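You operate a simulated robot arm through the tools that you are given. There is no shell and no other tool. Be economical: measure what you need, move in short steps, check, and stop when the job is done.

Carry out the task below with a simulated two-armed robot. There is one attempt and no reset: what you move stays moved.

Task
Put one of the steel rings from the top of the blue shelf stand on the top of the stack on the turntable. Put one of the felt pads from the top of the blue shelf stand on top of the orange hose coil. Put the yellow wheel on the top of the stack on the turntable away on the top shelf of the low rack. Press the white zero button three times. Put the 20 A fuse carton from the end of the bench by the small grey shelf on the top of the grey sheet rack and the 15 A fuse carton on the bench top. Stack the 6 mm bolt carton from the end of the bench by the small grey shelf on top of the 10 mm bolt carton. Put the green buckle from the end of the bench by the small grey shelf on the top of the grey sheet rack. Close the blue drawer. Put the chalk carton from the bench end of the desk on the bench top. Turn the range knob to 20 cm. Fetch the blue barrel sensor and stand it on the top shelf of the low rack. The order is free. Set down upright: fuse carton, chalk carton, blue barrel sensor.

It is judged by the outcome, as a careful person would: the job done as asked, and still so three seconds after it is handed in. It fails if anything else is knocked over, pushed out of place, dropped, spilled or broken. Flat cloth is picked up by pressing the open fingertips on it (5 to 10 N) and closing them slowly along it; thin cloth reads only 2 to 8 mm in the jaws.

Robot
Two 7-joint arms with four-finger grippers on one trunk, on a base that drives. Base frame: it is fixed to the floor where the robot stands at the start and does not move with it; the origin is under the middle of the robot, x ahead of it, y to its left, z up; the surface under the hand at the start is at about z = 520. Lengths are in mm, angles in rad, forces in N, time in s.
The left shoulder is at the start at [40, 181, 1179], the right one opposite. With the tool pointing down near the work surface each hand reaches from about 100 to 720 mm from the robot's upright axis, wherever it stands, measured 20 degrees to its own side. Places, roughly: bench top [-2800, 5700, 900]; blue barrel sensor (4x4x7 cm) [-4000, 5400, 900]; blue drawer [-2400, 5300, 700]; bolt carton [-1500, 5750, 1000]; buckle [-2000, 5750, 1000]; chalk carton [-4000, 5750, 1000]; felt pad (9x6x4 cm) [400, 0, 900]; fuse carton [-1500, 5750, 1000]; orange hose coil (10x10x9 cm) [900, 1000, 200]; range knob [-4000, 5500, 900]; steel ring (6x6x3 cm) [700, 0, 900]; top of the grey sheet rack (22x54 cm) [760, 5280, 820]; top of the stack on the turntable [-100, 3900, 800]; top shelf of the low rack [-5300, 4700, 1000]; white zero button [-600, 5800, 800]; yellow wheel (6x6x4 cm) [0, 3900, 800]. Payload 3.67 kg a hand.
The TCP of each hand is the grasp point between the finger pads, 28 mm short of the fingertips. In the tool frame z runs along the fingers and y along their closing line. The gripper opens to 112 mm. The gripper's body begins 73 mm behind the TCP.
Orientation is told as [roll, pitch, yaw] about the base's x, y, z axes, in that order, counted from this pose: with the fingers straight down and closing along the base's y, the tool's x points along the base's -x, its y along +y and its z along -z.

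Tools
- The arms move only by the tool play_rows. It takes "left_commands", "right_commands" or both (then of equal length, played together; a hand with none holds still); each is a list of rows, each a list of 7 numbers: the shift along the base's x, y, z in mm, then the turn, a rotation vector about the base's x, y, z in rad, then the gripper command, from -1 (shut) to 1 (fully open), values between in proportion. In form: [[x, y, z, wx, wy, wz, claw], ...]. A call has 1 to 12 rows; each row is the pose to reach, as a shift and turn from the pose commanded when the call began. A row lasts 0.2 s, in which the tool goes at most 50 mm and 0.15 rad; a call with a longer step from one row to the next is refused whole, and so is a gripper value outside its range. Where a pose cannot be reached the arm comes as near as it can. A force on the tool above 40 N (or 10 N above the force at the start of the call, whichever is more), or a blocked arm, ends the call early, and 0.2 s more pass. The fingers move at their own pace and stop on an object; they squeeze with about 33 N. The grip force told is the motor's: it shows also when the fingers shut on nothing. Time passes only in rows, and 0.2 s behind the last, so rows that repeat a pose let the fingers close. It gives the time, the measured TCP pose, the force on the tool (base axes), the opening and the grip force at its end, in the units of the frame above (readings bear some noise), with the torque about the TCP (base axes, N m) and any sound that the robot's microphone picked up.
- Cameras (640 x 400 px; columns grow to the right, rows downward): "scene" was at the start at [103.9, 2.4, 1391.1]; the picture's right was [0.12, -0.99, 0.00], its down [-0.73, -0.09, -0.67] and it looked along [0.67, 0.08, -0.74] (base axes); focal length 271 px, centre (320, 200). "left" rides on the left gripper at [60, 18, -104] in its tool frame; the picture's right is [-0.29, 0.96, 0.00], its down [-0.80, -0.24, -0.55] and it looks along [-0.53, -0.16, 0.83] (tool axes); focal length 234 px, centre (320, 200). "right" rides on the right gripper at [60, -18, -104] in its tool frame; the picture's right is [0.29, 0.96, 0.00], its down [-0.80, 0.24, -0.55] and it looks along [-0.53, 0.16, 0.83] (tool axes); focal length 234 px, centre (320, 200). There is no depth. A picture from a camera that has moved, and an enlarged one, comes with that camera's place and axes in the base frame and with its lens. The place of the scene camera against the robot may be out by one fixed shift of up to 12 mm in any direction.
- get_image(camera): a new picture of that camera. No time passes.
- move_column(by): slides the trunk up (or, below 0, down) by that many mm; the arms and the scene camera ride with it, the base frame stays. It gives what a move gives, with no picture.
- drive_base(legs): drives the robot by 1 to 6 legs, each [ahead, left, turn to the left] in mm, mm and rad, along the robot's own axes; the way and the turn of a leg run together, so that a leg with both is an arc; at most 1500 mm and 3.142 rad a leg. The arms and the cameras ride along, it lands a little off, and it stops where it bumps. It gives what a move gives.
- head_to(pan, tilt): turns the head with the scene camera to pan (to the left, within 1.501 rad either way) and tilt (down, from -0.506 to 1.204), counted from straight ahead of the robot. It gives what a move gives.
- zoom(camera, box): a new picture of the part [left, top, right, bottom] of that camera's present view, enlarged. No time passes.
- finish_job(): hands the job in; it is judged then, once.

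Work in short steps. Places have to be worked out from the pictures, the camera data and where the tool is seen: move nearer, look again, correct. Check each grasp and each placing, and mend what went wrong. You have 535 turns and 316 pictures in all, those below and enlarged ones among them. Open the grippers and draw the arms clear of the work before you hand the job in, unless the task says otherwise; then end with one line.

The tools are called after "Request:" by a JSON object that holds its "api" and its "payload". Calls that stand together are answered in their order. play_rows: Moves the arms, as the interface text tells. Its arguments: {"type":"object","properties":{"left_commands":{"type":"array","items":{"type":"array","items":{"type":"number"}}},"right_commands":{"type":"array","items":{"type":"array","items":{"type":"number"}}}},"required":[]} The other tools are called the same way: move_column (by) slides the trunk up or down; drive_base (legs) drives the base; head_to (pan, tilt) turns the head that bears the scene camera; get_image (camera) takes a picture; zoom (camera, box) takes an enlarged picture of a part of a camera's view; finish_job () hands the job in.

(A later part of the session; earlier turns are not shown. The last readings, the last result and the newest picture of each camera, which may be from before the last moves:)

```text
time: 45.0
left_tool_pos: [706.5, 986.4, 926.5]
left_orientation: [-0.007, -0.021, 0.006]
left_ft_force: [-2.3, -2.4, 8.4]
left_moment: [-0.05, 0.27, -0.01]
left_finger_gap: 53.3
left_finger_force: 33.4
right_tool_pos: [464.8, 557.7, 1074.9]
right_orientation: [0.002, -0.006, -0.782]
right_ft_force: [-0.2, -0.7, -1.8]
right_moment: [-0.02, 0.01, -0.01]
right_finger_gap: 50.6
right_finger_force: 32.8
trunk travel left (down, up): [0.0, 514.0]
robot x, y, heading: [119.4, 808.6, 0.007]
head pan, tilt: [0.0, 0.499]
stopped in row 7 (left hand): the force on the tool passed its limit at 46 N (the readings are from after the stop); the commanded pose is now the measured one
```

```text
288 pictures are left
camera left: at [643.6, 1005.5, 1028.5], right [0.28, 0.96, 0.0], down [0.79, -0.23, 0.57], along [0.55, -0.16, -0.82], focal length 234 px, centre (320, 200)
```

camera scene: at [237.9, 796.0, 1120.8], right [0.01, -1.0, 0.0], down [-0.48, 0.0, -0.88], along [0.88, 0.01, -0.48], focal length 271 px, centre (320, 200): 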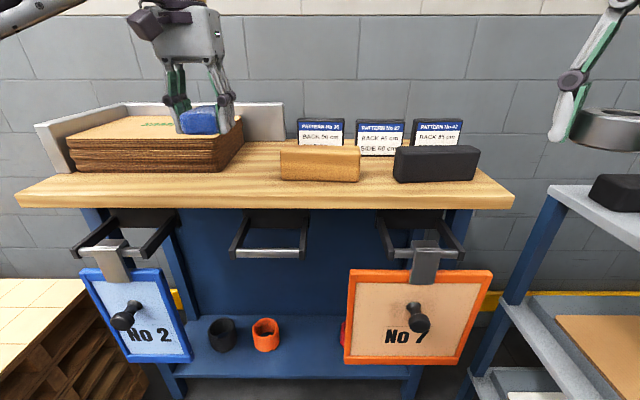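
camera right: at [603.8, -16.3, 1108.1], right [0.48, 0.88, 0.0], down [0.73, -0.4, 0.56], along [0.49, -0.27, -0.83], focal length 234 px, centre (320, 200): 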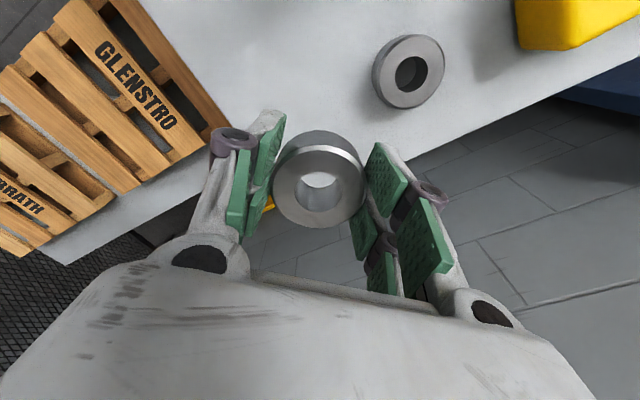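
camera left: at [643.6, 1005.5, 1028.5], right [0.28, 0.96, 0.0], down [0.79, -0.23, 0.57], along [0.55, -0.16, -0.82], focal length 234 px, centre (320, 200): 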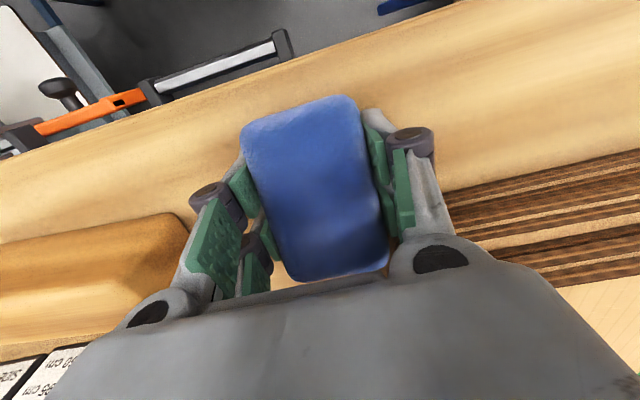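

The pad rests on the bench (z≈883). I release it, rise, and drive back a bit to make room to tip the hand horizontal.

Request:
{"api": "play_rows", "payload": {"left_commands": [[0, 0, 2, 0, 0, 0, -0.6], [0, 0, 4, 0, 0, 0, 0], [0, 0, 6, 0, 0, 0, 0.5], [0, 0, 10, 0, 0, 0, 0.6], [0, 0, 30, 0, 0, 0, 0.6], [0, 0, 60, 0, 0, 0, 0.6], [0, 0, 100, 0, 0, 0, 0.6]]}}

Request:
{"api": "drive_base", "payload": {"legs": [[-220, 0, 0]]}}

Request:
{"api": "play_rows", "payload": {"left_commands": [[5, 0, 0, 0, -0.14, 0, 0.6], [10, 0, 0, 0, -0.28, 0, 0.6], [20, 0, 0, 0, -0.42, 0, 0.6], [30, 0, 0, 0, -0.56, 0, 0.6], [40, 0, 0, 0, -0.7, 0, 0.6], [50, 0, 0, 0, -0.84, 0, 0.6], [60, 0, 0, 0, -0.98, 0, 0.6], [70, 0, -20, 0, -1.12, 0, 0.6], [80, 0, -40, 0, -1.2, 0, 0.6], [80, 0, -60, 0, -1.2, 0, 0.6]]}}

Request:
{"api": "get_image", "payload": {"camera": "scene"}}

Request:
{"api": "get_image", "payload": {"camera": "left"}}

```text
time: 46.6
left_tool_pos: [709.0, 986.7, 1025.2]
left_orientation: [-0.003, -0.019, 0.007]
left_ft_force: [0.6, -0.3, 0.4]
left_moment: [0.01, -0.02, 0.03]
left_finger_gap: 89.6
left_finger_force: 0.3
right_tool_pos: [462.7, 557.6, 1076.2]
right_orientation: [0.004, -0.005, -0.784]
right_ft_force: [-0.5, 0.2, -2.3]
right_moment: [0.03, -0.06, 0.0]
right_finger_gap: 50.7
right_finger_force: 32.9
trunk travel left (down, up): [0.0, 514.0]
robot x, y, heading: [122.3, 803.8, 0.007]
head pan, tilt: [0.0, 0.499]
```

```text
time: 48.4
left_tool_pos: [489.4, 985.4, 1026.3]
left_orientation: [-0.006, -0.022, 0.007]
left_ft_force: [0.5, 0.4, -1.0]
left_moment: [-0.02, -0.04, 0.0]
left_finger_gap: 89.6
left_finger_force: 0.0
right_tool_pos: [245.5, 555.7, 1076.5]
right_orientation: [0.001, -0.008, -0.786]
right_ft_force: [0.1, -0.4, -2.5]
right_moment: [-0.01, -0.02, 0.01]
right_finger_gap: 50.9
right_finger_force: 33.0
trunk travel left (down, up): [0.0, 514.0]
robot x, y, heading: [-97.1, 796.1, 0.001]
head pan, tilt: [0.0, 0.499]
```

```text
time: 50.6
left_tool_pos: [572.2, 985.2, 964.9]
left_orientation: [-0.024, -1.221, 0.02]
left_ft_force: [-0.3, -0.5, -0.5]
left_moment: [0.0, -0.01, 0.0]
left_finger_gap: 89.6
left_finger_force: 0.0
right_tool_pos: [245.4, 555.1, 1074.9]
right_orientation: [0.003, -0.006, -0.785]
right_ft_force: [0.2, 0.0, -3.6]
right_moment: [0.01, 0.03, 0.0]
right_finger_gap: 50.6
right_finger_force: 33.0
trunk travel left (down, up): [0.0, 514.0]
robot x, y, heading: [-93.9, 800.7, 0.006]
head pan, tilt: [0.0, 0.499]
```

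```text
287 pictures are left
camera scene: at [19.9, 794.7, 1120.8], right [0.0, -1.0, 0.0], down [-0.48, 0.0, -0.88], along [0.88, 0.0, -0.48], focal length 271 px, centre (320, 200)
```

scene: 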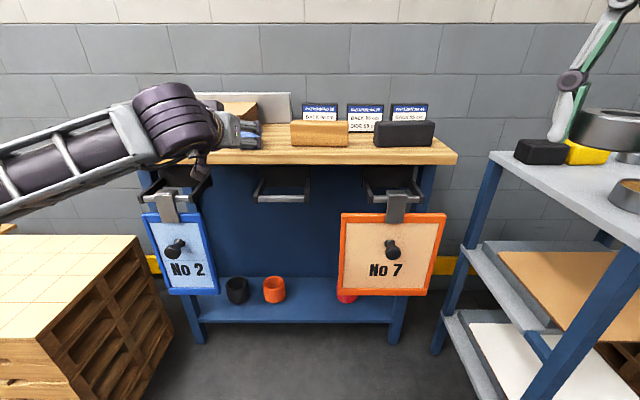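

```text
286 pictures are left
camera left: at [451.8, 1004.1, 943.4], right [0.1, 0.96, 0.26], down [-0.25, -0.23, 0.94], along [0.96, -0.16, 0.21], focal length 234 px, centre (320, 200)
```

left: 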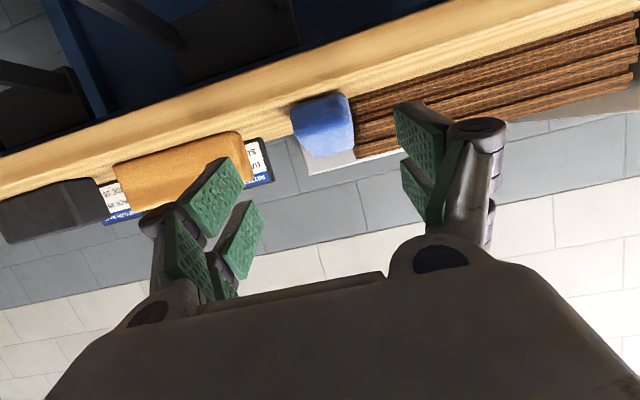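

The pad lines up well (y≈989). I drop to z≈918, slide the open jaws around it, and close.

Request:
{"api": "play_rows", "payload": {"left_commands": [[0, 4, -25, 0, 0, 0, 0.6], [10, 4, -46, 0, 0, 0, 0.6], [40, 4, -46, 0, 0, 0, 0.6], [70, 4, -46, 0, 0, 0, 0.6], [100, 4, -46, 0, 0, 0, 0.6], [120, 4, -46, 0, 0, 0, 0.6]]}}

Request:
{"api": "get_image", "payload": {"camera": "left"}}

```text
time: 51.6
left_tool_pos: [636.7, 988.9, 918.5]
left_orientation: [-0.024, -1.213, 0.022]
left_ft_force: [-49.1, 6.1, 1.4]
left_moment: [0.21, 0.87, 0.47]
left_finger_gap: 85.7
left_finger_force: 25.8
right_tool_pos: [241.9, 557.8, 1078.1]
right_orientation: [0.005, -0.008, -0.783]
right_ft_force: [-0.3, 0.1, -2.0]
right_moment: [0.03, 0.01, 0.01]
right_finger_gap: 50.6
right_finger_force: 33.1
trunk travel left (down, up): [0.0, 514.0]
robot x, y, heading: [-96.8, 799.8, 0.007]
head pan, tilt: [0.0, 0.499]
stopped in row 5 (left hand): the force on the tool passed its limit at 49 N (the readings are from after the stop); the commanded pose is now the measured one
```

```text
285 pictures are left
camera left: at [517.4, 1008.0, 897.6], right [0.1, 0.96, 0.26], down [-0.24, -0.23, 0.94], along [0.97, -0.16, 0.21], focal length 234 px, centre (320, 200)
```

left: 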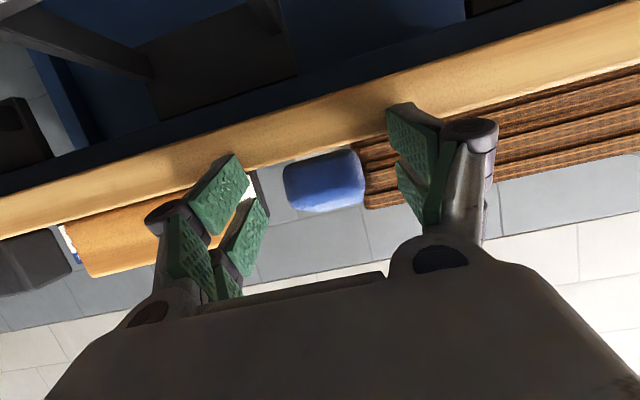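

The finger hit the bench edge: the top is nearer z≈898. I back off, rise 16 mm and advance again.

Request:
{"api": "play_rows", "payload": {"left_commands": [[-15, 0, 0, 0, 0, 0, 0.6], [-15, 0, 16, 0, 0, 0, 0.6], [10, 0, 16, 0, 0, 0, 0.6], [35, 0, 16, 0, 0, 0, 0.6], [55, 0, 16, 0, 0, 0, 0.6], [64, 0, 16, 0, 0, 0, 0.6]]}}

Request:
{"api": "get_image", "payload": {"camera": "left"}}

```text
time: 53.0
left_tool_pos: [708.8, 989.6, 930.4]
left_orientation: [-0.02, -1.212, 0.019]
left_ft_force: [-1.2, -0.3, 1.1]
left_moment: [0.07, 0.0, 0.02]
left_finger_gap: 90.0
left_finger_force: 0.5
right_tool_pos: [245.9, 556.0, 1074.7]
right_orientation: [0.005, -0.003, -0.784]
right_ft_force: [0.1, -0.1, -3.1]
right_moment: [0.01, 0.0, 0.02]
right_finger_gap: 50.7
right_finger_force: 32.6
trunk travel left (down, up): [0.0, 514.0]
robot x, y, heading: [-93.1, 799.0, 0.006]
head pan, tilt: [0.0, 0.499]
```

```text
284 pictures are left
camera left: at [588.1, 1008.3, 909.9], right [0.1, 0.96, 0.26], down [-0.24, -0.23, 0.94], along [0.97, -0.16, 0.2], focal length 234 px, centre (320, 200)
```

left: 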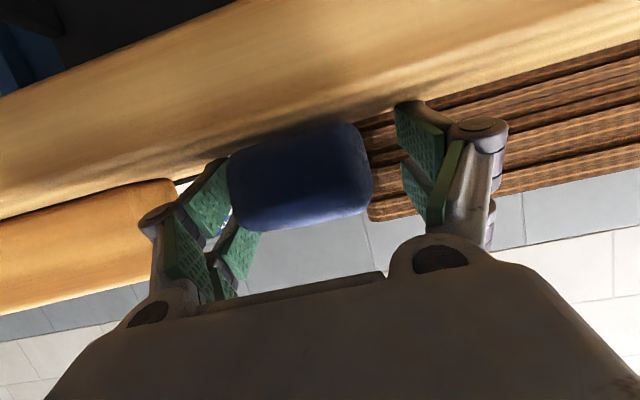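

The pad is between the jaws, slightly to −y. I shift 10 mm and close.

Request:
{"api": "play_rows", "payload": {"left_commands": [[0, -9, 0, 0, 0, 0, 0.6], [0, -9, 0, 0, 0, 0, 0.2], [0, -9, 0, 0, 0, 0, -0.2], [0, -9, 0, 0, 0, 0, -1], [0, -9, 0, 0, 0, 0, -1], [0, -9, 0, 0, 0, 0, -1]]}}

Request:
{"api": "play_rows", "payload": {"left_commands": [[0, 0, 10, 0, 0, 0, -1], [0, 0, 25, 0, 0, 0, -1], [0, 0, 40, 0, 0, 0, -1]]}}

Request:
{"api": "get_image", "payload": {"camera": "left"}}

```text
time: 54.5
left_tool_pos: [707.3, 982.1, 932.8]
left_orientation: [-0.023, -1.215, 0.021]
left_ft_force: [2.5, 8.1, 14.7]
left_moment: [0.72, -0.18, 0.01]
left_finger_gap: 54.1
left_finger_force: 32.7
right_tool_pos: [244.7, 556.4, 1075.9]
right_orientation: [0.005, -0.006, -0.785]
right_ft_force: [0.6, -0.2, -2.5]
right_moment: [-0.01, 0.01, 0.01]
right_finger_gap: 50.7
right_finger_force: 32.7
trunk travel left (down, up): [0.0, 514.0]
robot x, y, heading: [-96.8, 802.8, 0.005]
head pan, tilt: [0.0, 0.499]
```

```text
time: 55.2
left_tool_pos: [706.3, 979.5, 970.7]
left_orientation: [-0.022, -1.209, 0.02]
left_ft_force: [0.4, -0.1, 0.3]
left_moment: [0.0, -0.02, -0.01]
left_finger_gap: 54.1
left_finger_force: 32.9
right_tool_pos: [247.3, 554.8, 1076.0]
right_orientation: [0.004, -0.005, -0.784]
right_ft_force: [-0.5, -0.1, -2.2]
right_moment: [-0.01, 0.0, -0.03]
right_finger_gap: 50.7
right_finger_force: 33.4
trunk travel left (down, up): [0.0, 514.0]
robot x, y, heading: [-94.0, 797.5, 0.006]
head pan, tilt: [0.0, 0.499]
```

```text
283 pictures are left
camera left: at [586.3, 998.3, 950.5], right [0.1, 0.96, 0.26], down [-0.24, -0.23, 0.94], along [0.97, -0.16, 0.2], focal length 234 px, centre (320, 200)
```

left: 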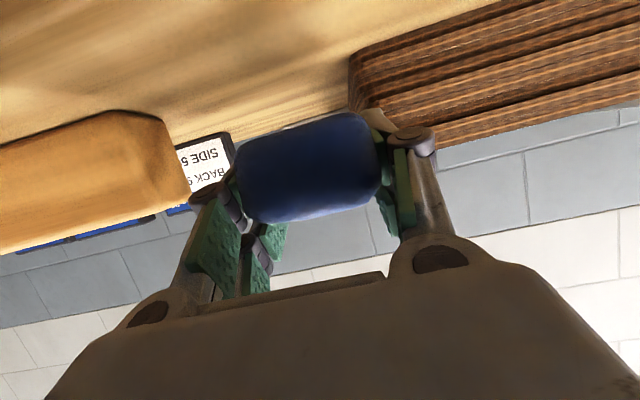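

Pad regripped flat with the hand near-horizontal. I drive back and lower the hand to shelf height.

Request:
{"api": "drive_base", "payload": {"legs": [[-220, 0, 0]]}}

Request:
{"api": "play_rows", "payload": {"left_commands": [[-20, 0, -40, 0, 0, 0, -1], [-40, 0, -85, 0, 0, 0, -1], [-60, 0, -130, 0, 0, 0, -1], [-80, 0, -175, 0, 0, 0, -1], [-100, 0, -220, 0, 0, 0, -1], [-110, 0, -268, 0, 0, 0, -1], [-120, 0, -315, 0, 0, 0, -1], [-120, 0, -363, 0, 0, 0, -1], [-120, 0, -411, 0, 0, 0, -1], [-120, 0, -459, 0, 0, 0, -1], [-120, 0, -507, 0, 0, 0, -1], [-120, 0, -555, 0, 0, 0, -1]]}}

Request:
{"api": "play_rows", "payload": {"left_commands": [[0, 0, -30, 0, 0, 0, -1], [0, 0, -60, 0, 0, 0, -1], [0, 0, -75, 0, 0, 0, -1]]}}

Request:
{"api": "get_image", "payload": {"camera": "scene"}}

Request:
{"api": "get_image", "payload": {"camera": "left"}}

```text
time: 57.0
left_tool_pos: [483.6, 977.2, 971.8]
left_orientation: [-0.021, -1.212, 0.017]
left_ft_force: [0.0, -0.1, -0.7]
left_moment: [0.02, 0.04, 0.02]
left_finger_gap: 53.6
left_finger_force: 32.7
right_tool_pos: [21.9, 554.7, 1075.6]
right_orientation: [0.004, -0.006, -0.786]
right_ft_force: [-0.3, -0.4, -2.6]
right_moment: [0.03, -0.02, -0.01]
right_finger_gap: 50.7
right_finger_force: 32.8
trunk travel left (down, up): [0.0, 514.0]
robot x, y, heading: [-319.3, 796.8, 0.002]
head pan, tilt: [0.0, 0.499]
```

```text
time: 59.6
left_tool_pos: [394.4, 891.2, 460.6]
left_orientation: [0.062, -1.143, 0.023]
left_ft_force: [0.4, -0.3, -0.1]
left_moment: [0.0, -0.01, 0.0]
left_finger_gap: 54.0
left_finger_force: 32.9
left hand out of reach, approached as far as the arm can: row 7, 8, 9, 10, 11, 12
right_tool_pos: [23.6, 555.3, 1075.3]
right_orientation: [0.003, -0.007, -0.787]
right_ft_force: [0.3, 0.3, -2.3]
right_moment: [-0.01, 0.0, -0.01]
right_finger_gap: 50.8
right_finger_force: 32.8
trunk travel left (down, up): [0.0, 514.0]
robot x, y, heading: [-314.1, 802.4, 0.002]
head pan, tilt: [0.0, 0.499]
```

```text
time: 60.4
left_tool_pos: [402.4, 876.2, 396.6]
left_orientation: [0.077, -1.128, 0.024]
left_ft_force: [0.1, -0.2, -1.4]
left_moment: [-0.01, 0.01, 0.03]
left_finger_gap: 53.9
left_finger_force: 33.4
left hand out of reach, approached as far as the arm can: row 1, 2, 3
right_tool_pos: [23.2, 554.8, 1074.3]
right_orientation: [0.003, -0.004, -0.786]
right_ft_force: [0.1, 0.7, -2.8]
right_moment: [0.01, 0.01, 0.0]
right_finger_gap: 50.7
right_finger_force: 33.2
trunk travel left (down, up): [0.0, 514.0]
robot x, y, heading: [-320.3, 797.2, 0.003]
head pan, tilt: [0.0, 0.499]
```

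```text
282 pictures are left
camera scene: at [-202.6, 793.4, 1120.8], right [0.0, -1.0, 0.0], down [-0.48, 0.0, -0.88], along [0.88, 0.0, -0.48], focal length 271 px, centre (320, 200)
```

scene: 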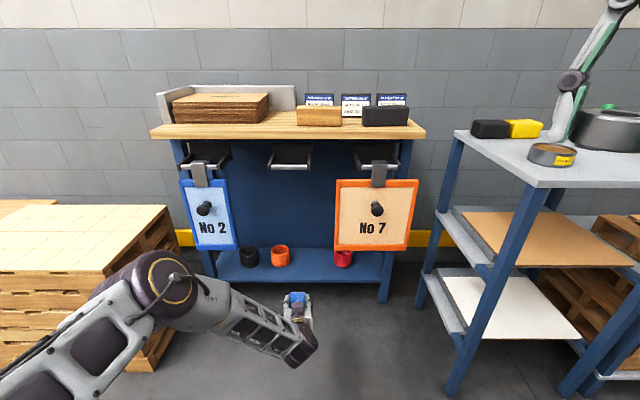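

```text
281 pictures are left
camera left: at [280.2, 883.9, 386.0], right [0.04, 0.96, 0.29], down [-0.13, -0.28, 0.95], along [0.99, -0.07, 0.12], focal length 234 px, centre (320, 200)
```

left: 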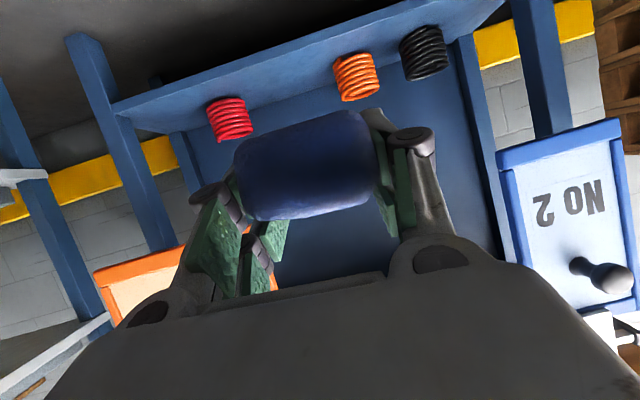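

The hand is near its limits here. I test whether moving outward and leftward lets it go lower.

Request:
{"api": "play_rows", "payload": {"left_commands": [[0, 40, 0, 0, 0, 0, -1], [0, 80, -10, 0, 0, 0, -1], [0, 110, -20, 0, 0, 0, -1], [0, 115, -40, 0, 0, 0, -1], [0, 115, -65, 0, 0, 0, -1]]}}

```text
time: 61.6
left_tool_pos: [437.2, 936.2, 354.5]
left_orientation: [0.117, -1.084, 0.033]
left_ft_force: [0.5, 0.3, 0.9]
left_moment: [-0.01, 0.03, -0.04]
left_finger_gap: 53.7
left_finger_force: 33.4
left hand out of reach, approached as far as the arm can: row 1, 2, 3, 4, 5
right_tool_pos: [24.0, 553.7, 1075.1]
right_orientation: [0.004, -0.006, -0.787]
right_ft_force: [-0.8, 0.0, -2.0]
right_moment: [-0.01, 0.03, 0.03]
right_finger_gap: 50.6
right_finger_force: 32.9
trunk travel left (down, up): [0.0, 514.0]
robot x, y, heading: [-319.4, 799.5, -0.001]
head pan, tilt: [0.0, 0.499]
```

Request:
{"api": "play_rows", "payload": {"left_commands": [[30, 10, 0, -0.03, -0.04, 0, -1], [60, 20, -10, -0.06, -0.07, 0, -1], [80, 30, -20, -0.11, -0.1, 0, -1]]}}

Request:
{"api": "get_image", "payload": {"camera": "scene"}}

```text
time: 62.4
left_tool_pos: [507.6, 944.9, 339.8]
left_orientation: [-0.033, -1.138, 0.168]
left_ft_force: [-0.5, -2.1, -1.0]
left_moment: [0.05, -0.11, 0.05]
left_finger_gap: 53.9
left_finger_force: 32.8
left hand out of reach, approached as far as the arm can: row 1, 2, 3
right_tool_pos: [22.7, 554.1, 1076.5]
right_orientation: [0.005, -0.007, -0.786]
right_ft_force: [-0.1, 0.3, -3.3]
right_moment: [-0.02, -0.03, 0.01]
right_finger_gap: 50.6
right_finger_force: 33.0
trunk travel left (down, up): [0.0, 514.0]
robot x, y, heading: [-316.5, 799.8, -0.002]
head pan, tilt: [0.0, 0.499]
```

```text
280 pictures are left
camera scene: at [-203.1, 794.2, 1120.9], right [0.0, -1.0, 0.0], down [-0.48, 0.0, -0.88], along [0.88, 0.0, -0.48], focal length 271 px, centre (320, 200)
```

scene: 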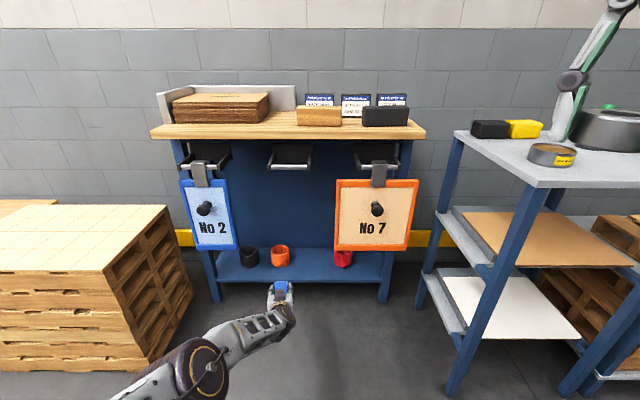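

The arm has flipped to a low, stretched configuration that suits well: hand at [508,945,340]. I drive forward toward the coil, stopping short to look.

Request:
{"api": "drive_base", "payload": {"legs": [[0, 45, 0], [290, 0, 0]]}}

Request:
{"api": "get_image", "payload": {"camera": "scene"}}

Request:
{"api": "get_image", "payload": {"camera": "left"}}

```text
time: 64.9
left_tool_pos: [796.8, 998.0, 343.3]
left_orientation: [-0.025, -1.145, 0.169]
left_ft_force: [0.4, 0.7, -0.3]
left_moment: [0.0, 0.0, 0.02]
left_finger_gap: 53.8
left_finger_force: 33.0
right_tool_pos: [311.1, 600.9, 1074.9]
right_orientation: [0.002, -0.005, -0.784]
right_ft_force: [0.1, 0.4, -2.4]
right_moment: [-0.02, 0.02, 0.01]
right_finger_gap: 50.6
right_finger_force: 32.2
trunk travel left (down, up): [0.0, 514.0]
robot x, y, heading: [-34.2, 848.1, 0.008]
head pan, tilt: [0.0, 0.499]
```

```text
279 pictures are left
camera scene: at [85.1, 840.8, 1120.7], right [0.01, -1.0, 0.0], down [-0.48, 0.0, -0.88], along [0.88, 0.01, -0.48], focal length 271 px, centre (320, 200)
```

scene: 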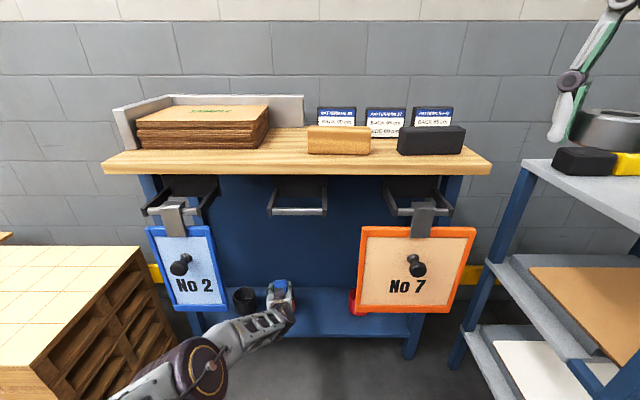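

```text
278 pictures are left
camera left: at [674.5, 999.4, 329.6], right [-0.02, 0.97, 0.25], down [-0.14, -0.25, 0.96], along [0.99, -0.01, 0.14], focal length 234 px, centre (320, 200)
```

left: 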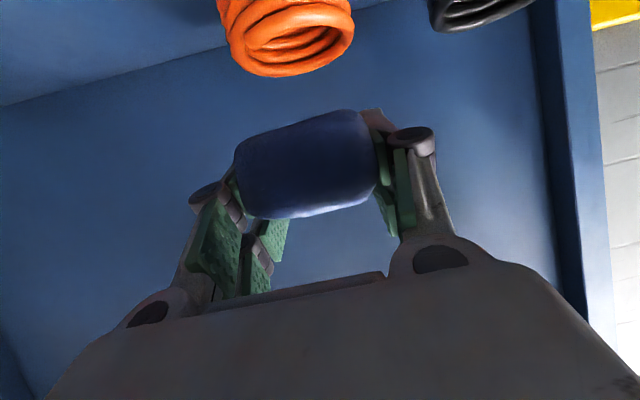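

The orange coil's top appears centred near [858,1004], top z≈245. I drive in 58 mm more and 5 mm left.

Request:
{"api": "drive_base", "payload": {"legs": [[58, 5, 0]]}}

Request:
{"api": "get_image", "payload": {"camera": "left"}}

Request:
{"api": "head_to", "payload": {"pan": 0.15, "tilt": 0.8}}

Request:
{"api": "get_image", "payload": {"camera": "scene"}}

```text
time: 65.9
left_tool_pos: [855.1, 1002.8, 341.4]
left_orientation: [-0.027, -1.144, 0.171]
left_ft_force: [-0.7, 0.7, -1.2]
left_moment: [0.02, -0.02, -0.04]
left_finger_gap: 54.0
left_finger_force: 32.8
right_tool_pos: [370.0, 607.3, 1075.9]
right_orientation: [0.002, -0.003, -0.783]
right_ft_force: [0.5, -0.5, -2.8]
right_moment: [0.01, 0.02, 0.01]
right_finger_gap: 50.7
right_finger_force: 33.6
trunk travel left (down, up): [0.0, 514.0]
robot x, y, heading: [27.4, 851.3, 0.009]
head pan, tilt: [0.0, 0.499]
```

```text
277 pictures are left
camera left: at [731.9, 1004.9, 329.0], right [-0.02, 0.97, 0.25], down [-0.14, -0.25, 0.96], along [0.99, -0.01, 0.14], focal length 234 px, centre (320, 200)
```

left: 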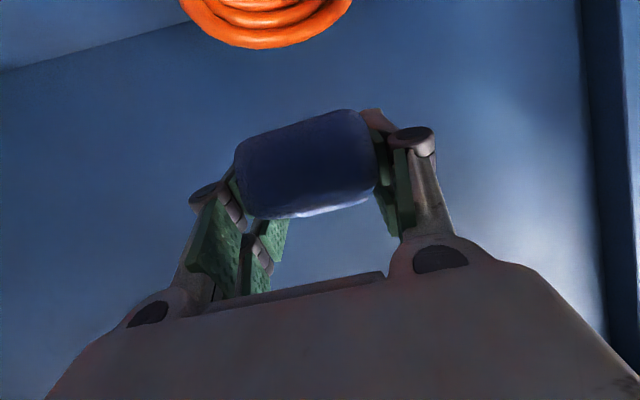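

```text
time: 66.7
left_tool_pos: [854.2, 1003.6, 343.0]
left_orientation: [-0.027, -1.145, 0.172]
left_ft_force: [0.8, -0.2, -0.4]
left_moment: [-0.01, 0.02, 0.01]
left_finger_gap: 54.0
left_finger_force: 33.2
right_tool_pos: [368.7, 607.5, 1075.2]
right_orientation: [0.002, -0.005, -0.784]
right_ft_force: [0.4, -0.1, -2.9]
right_moment: [0.0, 0.04, 0.0]
right_finger_gap: 50.7
right_finger_force: 33.3
trunk travel left (down, up): [0.0, 514.0]
robot x, y, heading: [26.1, 855.3, 0.005]
head pan, tilt: [0.15, 0.799]
```

```text
276 pictures are left
camera scene: at [130.3, 858.2, 1094.9], right [0.16, -0.99, 0.0], down [-0.71, -0.11, -0.7], along [0.69, 0.11, -0.72], focal length 271 px, centre (320, 200)
```

scene: 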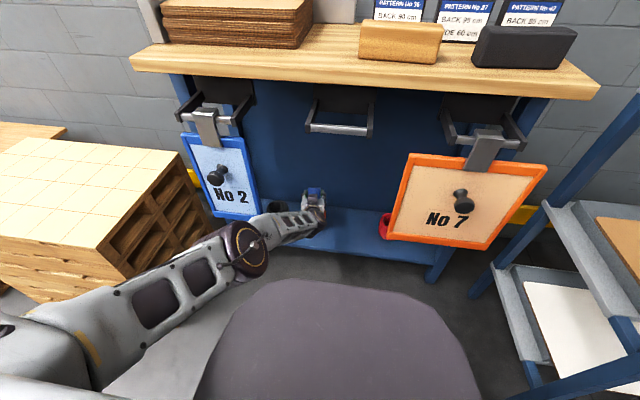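

Aligned within a few mm. I lower the hand toward the coil top in small rows.

Request:
{"api": "play_rows", "payload": {"left_commands": [[2, 0, -8, 0, 0, 0, -1], [4, 0, -16, 0, 0, 0, -1], [5, 0, -24, 0, 0, 0, -1], [5, 0, -32, 0, 0, 0, -1]]}}

Request:
{"api": "get_image", "payload": {"camera": "left"}}

```text
time: 67.7
left_tool_pos: [842.8, 1008.5, 326.4]
left_orientation: [-0.029, -1.146, 0.17]
left_ft_force: [0.9, 0.7, 0.2]
left_moment: [-0.01, 0.04, 0.03]
left_finger_gap: 54.0
left_finger_force: 33.7
left hand out of reach, approached as far as the arm can: row 1, 2, 3, 4
right_tool_pos: [368.3, 607.3, 1074.8]
right_orientation: [0.002, -0.005, -0.784]
right_ft_force: [-0.6, 0.7, -1.4]
right_moment: [-0.03, 0.01, 0.0]
right_finger_gap: 50.6
right_finger_force: 32.4
trunk travel left (down, up): [0.0, 514.0]
robot x, y, heading: [24.7, 849.3, 0.005]
head pan, tilt: [0.15, 0.799]
```

```text
275 pictures are left
camera left: at [719.1, 1009.0, 312.6], right [-0.02, 0.97, 0.25], down [-0.14, -0.25, 0.96], along [0.99, -0.01, 0.14], focal length 234 px, centre (320, 200)
```

left: 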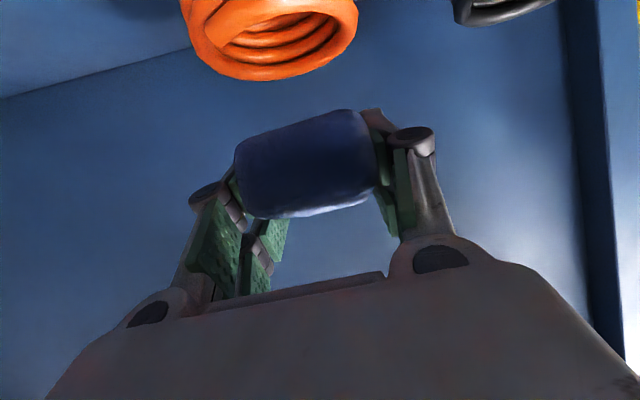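

The arm is at full stretch. I draw the hand back 70 mm at this height, drive forward to compensate, then lower.

Request:
{"api": "play_rows", "payload": {"left_commands": [[-20, -1, 0, 0, 0, 0, -1], [-45, -3, 0, 0, 0, 0, -1], [-70, -5, 0, 0, 0, 0, -1]]}}

Request:
{"api": "drive_base", "payload": {"legs": [[78, 0, 0]]}}

Request:
{"api": "get_image", "payload": {"camera": "left"}}

```text
time: 68.5
left_tool_pos: [822.2, 994.0, 305.6]
left_orientation: [-0.017, -1.136, 0.17]
left_ft_force: [0.0, 0.1, -1.0]
left_moment: [0.01, -0.01, 0.03]
left_finger_gap: 53.9
left_finger_force: 32.4
left hand out of reach, approached as far as the arm can: row 1, 2, 3
right_tool_pos: [369.2, 607.4, 1075.5]
right_orientation: [0.002, -0.004, -0.782]
right_ft_force: [0.8, 0.5, -2.1]
right_moment: [-0.03, -0.01, 0.01]
right_finger_gap: 50.6
right_finger_force: 33.2
trunk travel left (down, up): [0.0, 514.0]
robot x, y, heading: [27.4, 849.6, 0.002]
head pan, tilt: [0.15, 0.799]
```

```text
time: 69.5
left_tool_pos: [899.1, 994.8, 303.9]
left_orientation: [-0.017, -1.135, 0.169]
left_ft_force: [0.2, -0.2, -0.3]
left_moment: [0.0, -0.04, -0.01]
left_finger_gap: 54.0
left_finger_force: 33.1
right_tool_pos: [446.5, 608.0, 1073.9]
right_orientation: [0.001, -0.004, -0.783]
right_ft_force: [1.1, 0.0, -2.2]
right_moment: [-0.01, 0.08, -0.02]
right_finger_gap: 50.6
right_finger_force: 32.7
trunk travel left (down, up): [0.0, 514.0]
robot x, y, heading: [101.3, 854.4, 0.008]
head pan, tilt: [0.15, 0.799]
```

```text
274 pictures are left
camera left: at [777.1, 994.3, 293.5], right [-0.03, 0.97, 0.25], down [-0.13, -0.26, 0.96], along [0.99, -0.01, 0.13], focal length 234 px, centre (320, 200)
```

left: 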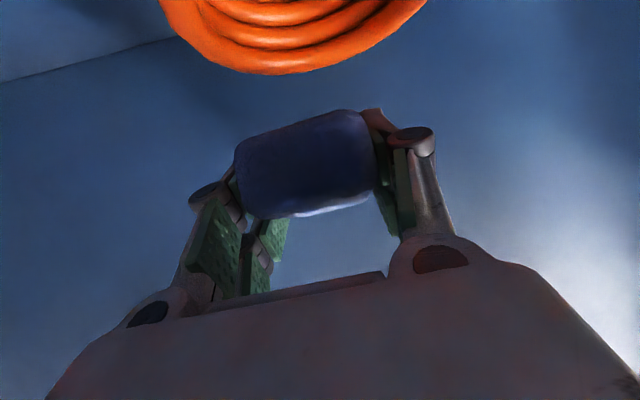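

The coil centre works out near [867,1003], top ≈236. I drive back 32 mm and left 8, then lower further.

Request:
{"api": "drive_base", "payload": {"legs": [[-32, 8, 0]]}}

Request:
{"api": "play_rows", "payload": {"left_commands": [[0, 0, -6, 0, 0, 0, -1], [0, 0, -12, 0, 0, 0, -1], [0, 0, -18, 0, 0, 0, -1]]}}

Request:
{"api": "get_image", "payload": {"camera": "left"}}

```text
time: 70.4
left_tool_pos: [867.9, 1001.6, 308.3]
left_orientation: [-0.019, -1.137, 0.169]
left_ft_force: [-0.6, -0.5, -0.7]
left_moment: [-0.05, 0.05, -0.03]
left_finger_gap: 53.9
left_finger_force: 32.5
right_tool_pos: [412.2, 615.1, 1075.3]
right_orientation: [0.005, -0.006, -0.785]
right_ft_force: [-0.3, 0.2, -3.2]
right_moment: [0.0, -0.05, 0.0]
right_finger_gap: 50.3
right_finger_force: 33.4
trunk travel left (down, up): [0.0, 514.0]
robot x, y, heading: [71.2, 862.3, 0.008]
head pan, tilt: [0.15, 0.799]
```

```text
time: 71.2
left_tool_pos: [865.2, 1002.8, 301.9]
left_orientation: [-0.016, -1.133, 0.169]
left_ft_force: [-0.1, -0.2, -1.0]
left_moment: [0.0, 0.0, -0.02]
left_finger_gap: 53.8
left_finger_force: 32.5
left hand out of reach, approached as far as the arm can: row 1, 2, 3
right_tool_pos: [412.9, 616.4, 1074.8]
right_orientation: [0.005, -0.003, -0.783]
right_ft_force: [-0.5, 0.2, -2.8]
right_moment: [0.01, -0.03, 0.02]
right_finger_gap: 50.3
right_finger_force: 33.2
trunk travel left (down, up): [0.0, 514.0]
robot x, y, heading: [73.4, 862.5, 0.006]
head pan, tilt: [0.15, 0.799]
```

```text
273 pictures are left
camera left: at [742.8, 1001.9, 292.0], right [-0.03, 0.97, 0.25], down [-0.13, -0.26, 0.96], along [0.99, -0.01, 0.13], focal length 234 px, centre (320, 200)
```

left: 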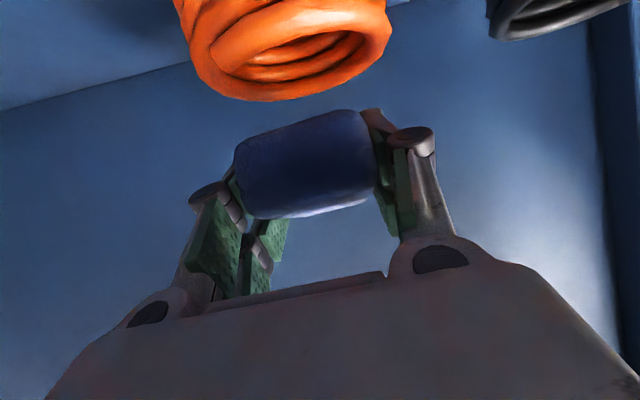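

The hand rides the full-stretch sphere, so lowering 34 mm costs ~27 mm of reach. I drive forward 27 mm first, then move down and back along that arc.

Request:
{"api": "drive_base", "payload": {"legs": [[29, 0, 0]]}}

Request:
{"api": "play_rows", "payload": {"left_commands": [[-8, 0, -8, 0, 0, 0, -1], [-14, 0, -15, 0, 0, 0, -1], [-20, 0, -22, 0, 0, 0, -1]]}}

Request:
{"api": "get_image", "payload": {"camera": "left"}}

```text
time: 72.0
left_tool_pos: [894.9, 1001.6, 301.3]
left_orientation: [-0.018, -1.13, 0.168]
left_ft_force: [1.0, -0.1, -0.9]
left_moment: [0.05, -0.08, -0.01]
left_finger_gap: 53.9
left_finger_force: 33.2
right_tool_pos: [445.5, 615.2, 1073.5]
right_orientation: [0.002, -0.004, -0.782]
right_ft_force: [1.2, 0.8, -3.0]
right_moment: [-0.02, 0.06, 0.0]
right_finger_gap: 50.7
right_finger_force: 33.3
trunk travel left (down, up): [0.0, 514.0]
robot x, y, heading: [95.3, 863.8, 0.007]
head pan, tilt: [0.15, 0.799]
```

```text
time: 72.8
left_tool_pos: [877.9, 998.0, 287.0]
left_orientation: [-0.005, -1.122, 0.17]
left_ft_force: [0.8, 0.2, 0.1]
left_moment: [-0.01, -0.07, 0.01]
left_finger_gap: 53.9
left_finger_force: 33.2
left hand out of reach, approached as far as the arm can: row 2, 3
right_tool_pos: [442.5, 615.5, 1075.3]
right_orientation: [0.0, -0.003, -0.782]
right_ft_force: [-0.8, -0.2, -2.7]
right_moment: [-0.01, 0.02, 0.01]
right_finger_gap: 50.6
right_finger_force: 33.4
trunk travel left (down, up): [0.0, 514.0]
robot x, y, heading: [101.1, 857.7, 0.008]
head pan, tilt: [0.15, 0.799]
```

```text
272 pictures are left
camera left: at [755.4, 996.5, 276.7], right [-0.03, 0.97, 0.26], down [-0.11, -0.26, 0.96], along [0.99, 0.0, 0.12], focal length 234 px, centre (320, 200)
```

left: 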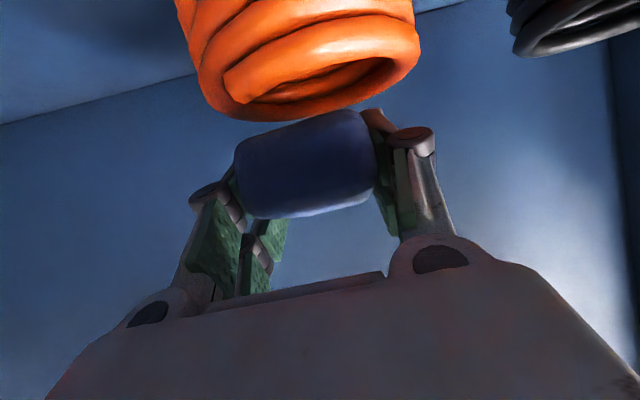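

Coil centre estimate [860,1006], top 237; the pad hovers ~13 mm above. I continue down and back along the arc with force watch.

Request:
{"api": "play_rows", "payload": {"left_commands": [[-6, 3, -5, 0, 0, 0, -1], [-11, 6, -10, 0, 0, 0, -1], [-16, 8, -15, 0, 0, 0, -1]]}}

Request:
{"api": "get_image", "payload": {"camera": "left"}}

```text
time: 73.6
left_tool_pos: [873.3, 997.4, 283.4]
left_orientation: [0.004, -1.123, 0.167]
left_ft_force: [5.5, -0.9, 16.0]
left_moment: [-0.16, -0.33, 0.01]
left_finger_gap: 53.9
left_finger_force: 33.4
left hand out of reach, approached as far as the arm can: row 1, 2, 3
right_tool_pos: [441.0, 615.5, 1076.9]
right_orientation: [0.004, -0.006, -0.784]
right_ft_force: [0.7, -0.2, -2.8]
right_moment: [0.0, 0.0, -0.02]
right_finger_gap: 50.4
right_finger_force: 33.4
trunk travel left (down, up): [0.0, 514.0]
robot x, y, heading: [100.3, 857.4, 0.005]
head pan, tilt: [0.15, 0.799]
```

```text
271 pictures are left
camera left: at [750.2, 995.4, 273.5], right [-0.04, 0.96, 0.26], down [-0.11, -0.26, 0.96], along [0.99, 0.01, 0.12], focal length 234 px, centre (320, 200)
```

left: 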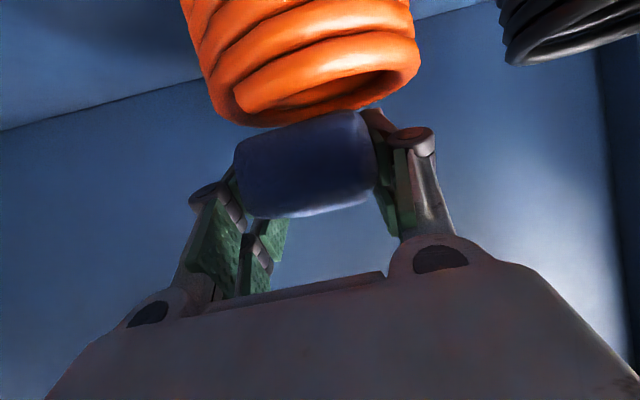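

The pad touches the coil (16 N up). I open the fingers gently.

Request:
{"api": "play_rows", "payload": {"left_commands": [[0, 0, 1, 0, 0, 0, -0.4], [0, 0, 1, 0, 0, 0, 0], [0, 0, 1, 0, 0, 0, 0.4], [0, 0, 1, 0, 0, 0, 0.6]]}}

Request:
{"api": "get_image", "payload": {"camera": "left"}}

```text
time: 74.6
left_tool_pos: [869.7, 995.5, 279.8]
left_orientation: [0.002, -1.116, 0.167]
left_ft_force: [-7.5, -0.2, 25.0]
left_moment: [0.1, 0.14, 0.09]
left_finger_gap: 89.2
left_finger_force: 13.7
right_tool_pos: [441.0, 615.7, 1076.1]
right_orientation: [0.005, -0.006, -0.783]
right_ft_force: [0.7, 0.0, -3.6]
right_moment: [-0.03, 0.02, 0.02]
right_finger_gap: 50.6
right_finger_force: 32.8
trunk travel left (down, up): [0.0, 514.0]
robot x, y, heading: [98.4, 862.0, 0.003]
head pan, tilt: [0.15, 0.799]
```

```text
270 pictures are left
camera left: at [746.4, 994.9, 270.3], right [-0.04, 0.96, 0.26], down [-0.11, -0.26, 0.96], along [0.99, 0.01, 0.11], focal length 234 px, centre (320, 200)
```

left: 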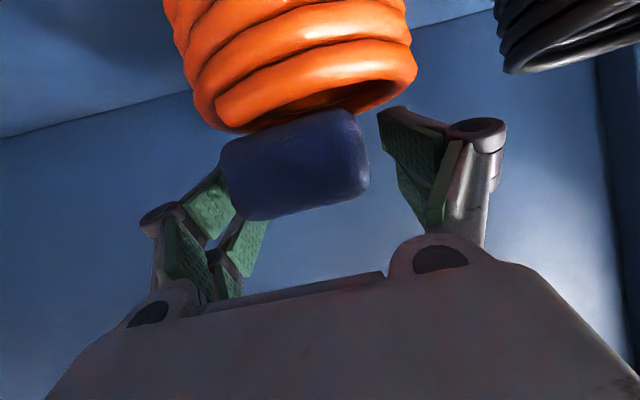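

The fingers seem to rest on the coil rim. I raise slightly and shift −y to free the near finger, then check.

Request:
{"api": "play_rows", "payload": {"left_commands": [[4, -4, 6, 0, 0, 0, 0.75], [8, -8, 12, 0, 0, 0, 0.75]]}}

Request:
{"api": "get_image", "payload": {"camera": "left"}}

```text
time: 75.2
left_tool_pos: [877.2, 988.8, 289.7]
left_orientation: [-0.012, -1.127, 0.169]
left_ft_force: [-0.5, 0.2, -0.3]
left_moment: [-0.01, 0.0, -0.01]
left_finger_gap: 98.1
left_finger_force: 0.1
left hand out of reach, approached as far as the arm can: row 1
right_tool_pos: [443.1, 615.3, 1074.4]
right_orientation: [0.002, -0.004, -0.784]
right_ft_force: [0.6, 0.1, -3.1]
right_moment: [-0.02, 0.0, 0.01]
right_finger_gap: 50.7
right_finger_force: 33.3
trunk travel left (down, up): [0.0, 514.0]
robot x, y, heading: [97.3, 860.1, 0.008]
head pan, tilt: [0.15, 0.799]
```

```text
269 pictures are left
camera left: at [755.3, 987.8, 278.8], right [-0.03, 0.97, 0.26], down [-0.12, -0.26, 0.96], along [0.99, 0.0, 0.12], focal length 234 px, centre (320, 200)
```

left: 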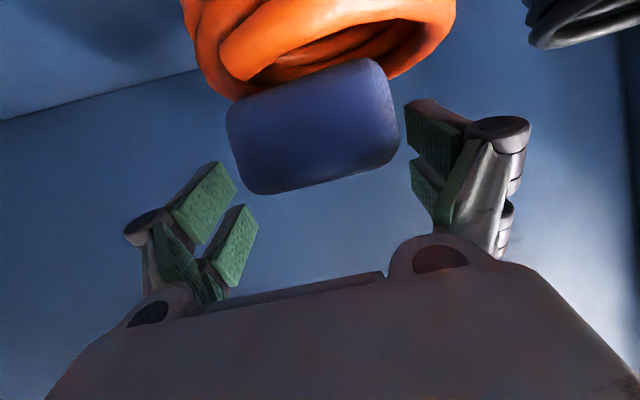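

The pad rests free on the coil. I drive straight back out and check from the scene camera.

Request:
{"api": "drive_base", "payload": {"legs": [[-450, 0, 0]]}}

Request:
{"api": "get_image", "payload": {"camera": "left"}}

```text
time: 78.0
left_tool_pos: [425.8, 987.5, 290.9]
left_orientation: [-0.01, -1.127, 0.17]
left_ft_force: [-0.6, -0.2, 0.0]
left_moment: [0.0, 0.01, 0.03]
left_finger_gap: 97.9
left_finger_force: 0.0
right_tool_pos: [-9.1, 614.1, 1075.7]
right_orientation: [0.001, -0.006, -0.783]
right_ft_force: [-1.3, 0.6, -2.5]
right_moment: [-0.01, -0.04, -0.02]
right_finger_gap: 50.6
right_finger_force: 32.8
trunk travel left (down, up): [0.0, 514.0]
robot x, y, heading: [-349.9, 858.5, 0.004]
head pan, tilt: [0.15, 0.799]
```

```text
268 pictures are left
camera left: at [303.5, 986.2, 280.4], right [-0.03, 0.97, 0.26], down [-0.12, -0.26, 0.96], along [0.99, 0.0, 0.13], focal length 234 px, centre (320, 200)
```

left: 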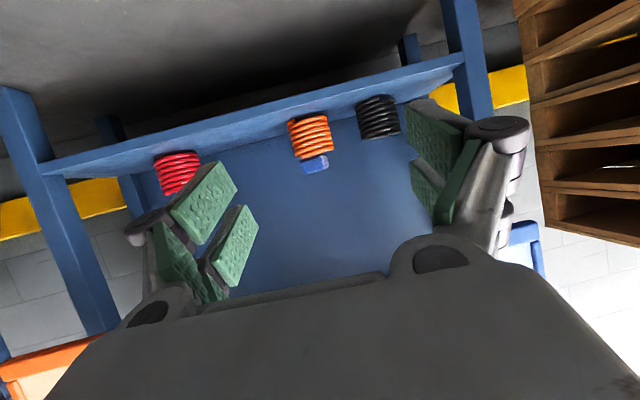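

The pad sits on the orange coil. I raise the trunk and bring the left hand back to vertical.

Request:
{"api": "move_column", "payload": {"by": 400}}

Request:
{"api": "play_rows", "payload": {"left_commands": [[-20, -10, 30, 0, 0, -0.08, 0.75], [-40, -20, 75, 0, 0, -0.17, 0.75], [-60, -30, 120, 0, 0, -0.17, 0.75], [-80, -40, 165, 0, 0, -0.17, 0.75], [-90, -40, 210, 0, 0, -0.17, 0.75], [-100, -40, 255, 0, 0, -0.17, 0.75], [-100, -40, 300, 0, 0, -0.17, 0.75], [-100, -40, 340, 0, 0, -0.17, 0.75]]}}

Request:
{"api": "play_rows", "payload": {"left_commands": [[0, 0, 0, 0, 0.14, 0, 0.75], [0, 0, 0, 0, 0.28, 0, 0.75], [0, 0, 0, 0, 0.42, 0, 0.75], [0, 0, 0, 0, 0.56, 0, 0.75], [-10, 0, 0, 0, 0.7, 0, 0.75], [-20, 0, 0, 0, 0.84, 0, 0.75], [-30, 0, 0, 0, 0.98, 0, 0.75], [-30, 0, 0, 0, 1.12, 0, 0.75]]}}

```text
time: 81.9
left_tool_pos: [428.0, 985.8, 689.3]
left_orientation: [-0.01, -1.129, 0.172]
left_ft_force: [0.8, -0.2, -0.2]
left_moment: [-0.03, -0.01, 0.03]
left_finger_gap: 97.8
left_finger_force: 0.1
right_tool_pos: [-8.0, 612.5, 1473.9]
right_orientation: [0.003, -0.003, -0.781]
right_ft_force: [0.0, -0.2, -2.9]
right_moment: [0.02, 0.01, 0.0]
right_finger_gap: 50.7
right_finger_force: 32.8
trunk travel left (down, up): [-400.0, 114.0]
robot x, y, heading: [-355.6, 861.6, 0.007]
head pan, tilt: [0.15, 0.799]
```

```text
refused: row 2 steps farther than a row can; nothing moved
```

```text
time: 83.7
left_tool_pos: [351.1, 995.6, 705.9]
left_orientation: [0.135, -0.093, 0.071]
left_ft_force: [-1.1, -3.4, -0.2]
left_moment: [0.26, -0.03, -0.02]
left_finger_gap: 97.9
left_finger_force: 0.1
left hand out of reach, approached as far as the arm can: row 1, 2, 4, 5, 6, 7, 8
right_tool_pos: [-8.0, 610.5, 1473.6]
right_orientation: [0.004, -0.002, -0.781]
right_ft_force: [0.7, -0.6, -1.9]
right_moment: [0.01, 0.05, 0.02]
right_finger_gap: 50.2
right_finger_force: 32.8
trunk travel left (down, up): [-400.0, 114.0]
robot x, y, heading: [-354.7, 859.3, 0.01]
head pan, tilt: [0.15, 0.799]
```

Now I level the left hand and raise it.

Request:
{"api": "play_rows", "payload": {"left_commands": [[0, 0, 30, -0.066, 0.05, -0.035, 0.75], [0, 0, 70, -0.13, 0.102, -0.07, 0.75], [0, 0, 115, -0.13, 0.102, -0.07, 0.75], [0, 0, 160, -0.13, 0.102, -0.07, 0.75], [0, 0, 205, -0.13, 0.102, -0.07, 0.75], [0, 0, 250, -0.13, 0.102, -0.07, 0.75], [0, 0, 295, -0.13, 0.102, -0.07, 0.75], [0, 0, 340, -0.13, 0.102, -0.07, 0.75]]}}

Request:
{"api": "head_to", "payload": {"pan": 1.5, "tilt": 0.35}}

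Request:
{"api": "get_image", "payload": {"camera": "scene"}}

```text
time: 85.5
left_tool_pos: [349.3, 999.9, 1047.9]
left_orientation: [0.012, 0.01, 0.007]
left_ft_force: [1.2, 0.3, -0.9]
left_moment: [0.01, -0.02, 0.01]
left_finger_gap: 97.9
left_finger_force: 0.0
right_tool_pos: [-9.8, 612.2, 1472.8]
right_orientation: [0.004, -0.006, -0.781]
right_ft_force: [-0.3, 0.2, -2.4]
right_moment: [0.03, 0.02, 0.0]
right_finger_gap: 50.5
right_finger_force: 32.7
trunk travel left (down, up): [-400.0, 114.0]
robot x, y, heading: [-353.9, 858.6, 0.012]
head pan, tilt: [0.15, 0.799]
```

```text
time: 87.0
left_tool_pos: [349.6, 1000.5, 1047.3]
left_orientation: [0.011, 0.009, 0.01]
left_ft_force: [-0.2, 0.3, 0.0]
left_moment: [0.02, 0.01, 0.05]
left_finger_gap: 97.8
left_finger_force: 0.0
right_tool_pos: [-8.6, 614.3, 1474.8]
right_orientation: [0.002, -0.004, -0.783]
right_ft_force: [-0.3, -0.1, -2.2]
right_moment: [0.01, 0.0, -0.01]
right_finger_gap: 50.7
right_finger_force: 33.3
trunk travel left (down, up): [-400.0, 114.0]
robot x, y, heading: [-353.7, 856.9, 0.012]
head pan, tilt: [1.499, 0.351]
```

```text
267 pictures are left
camera scene: at [-321.3, 943.7, 1533.1], right [1.0, -0.06, 0.0], down [-0.02, -0.34, -0.94], along [0.06, 0.94, -0.34], focal length 271 px, centre (320, 200)
```

scene: 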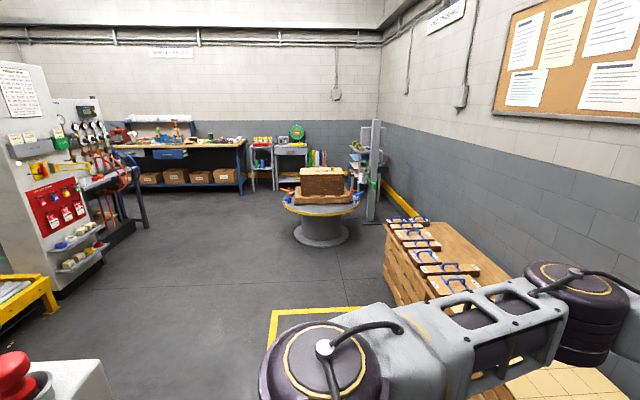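

The lane is clear. I shift forward a little, turn left to face the turntable and drive toward it.

Request:
{"api": "drive_base", "payload": {"legs": [[180, 0, 0], [0, 0, 1.56], [1400, 0, 0], [600, 0, 0]]}}

Request:
{"api": "head_to", "payload": {"pan": 0.0, "tilt": 0.45}}

Request:
{"api": "get_image", "payload": {"camera": "scene"}}

```text
time: 102.4
left_tool_pos: [-303.2, 3548.0, 1047.7]
left_orientation: [0.014, 0.01, 1.576]
left_ft_force: [-0.4, -0.5, -0.6]
left_moment: [0.03, 0.01, 0.01]
left_finger_gap: 98.1
left_finger_force: 0.2
right_tool_pos: [80.7, 3187.0, 1474.1]
right_orientation: [0.0, -0.005, 0.784]
right_ft_force: [0.1, 0.0, -3.0]
right_moment: [-0.02, 0.01, 0.04]
right_finger_gap: 50.2
right_finger_force: 32.8
trunk travel left (down, up): [-400.0, 114.0]
robot x, y, heading: [-164.7, 2844.6, 1.577]
head pan, tilt: [1.499, 0.351]
```

```text
time: 104.0
left_tool_pos: [-304.3, 3548.5, 1048.3]
left_orientation: [0.013, 0.01, 1.577]
left_ft_force: [0.0, 0.0, 0.1]
left_moment: [-0.02, 0.02, -0.02]
left_finger_gap: 98.3
left_finger_force: 0.1
right_tool_pos: [81.2, 3186.4, 1473.4]
right_orientation: [0.003, -0.006, 0.784]
right_ft_force: [-0.4, 0.3, -2.3]
right_moment: [0.01, 0.01, 0.0]
right_finger_gap: 50.5
right_finger_force: 32.8
trunk travel left (down, up): [-400.0, 114.0]
robot x, y, heading: [-167.4, 2846.0, 1.573]
head pan, tilt: [0.0, 0.45]
```

```text
266 pictures are left
camera scene: at [-160.4, 2949.5, 1523.9], right [1.0, 0.0, 0.0], down [0.0, -0.44, -0.9], along [0.0, 0.9, -0.44], focal length 271 px, centre (320, 200)
```

scene: 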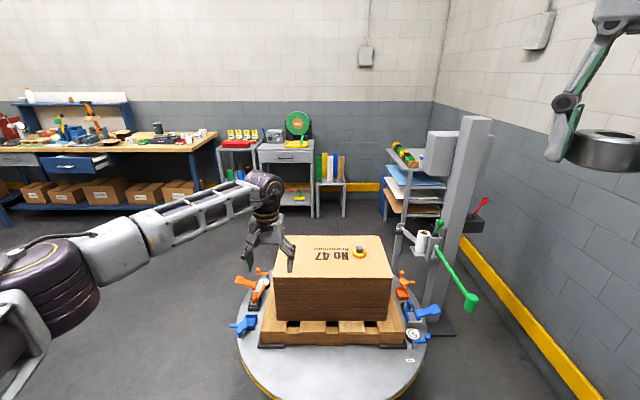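

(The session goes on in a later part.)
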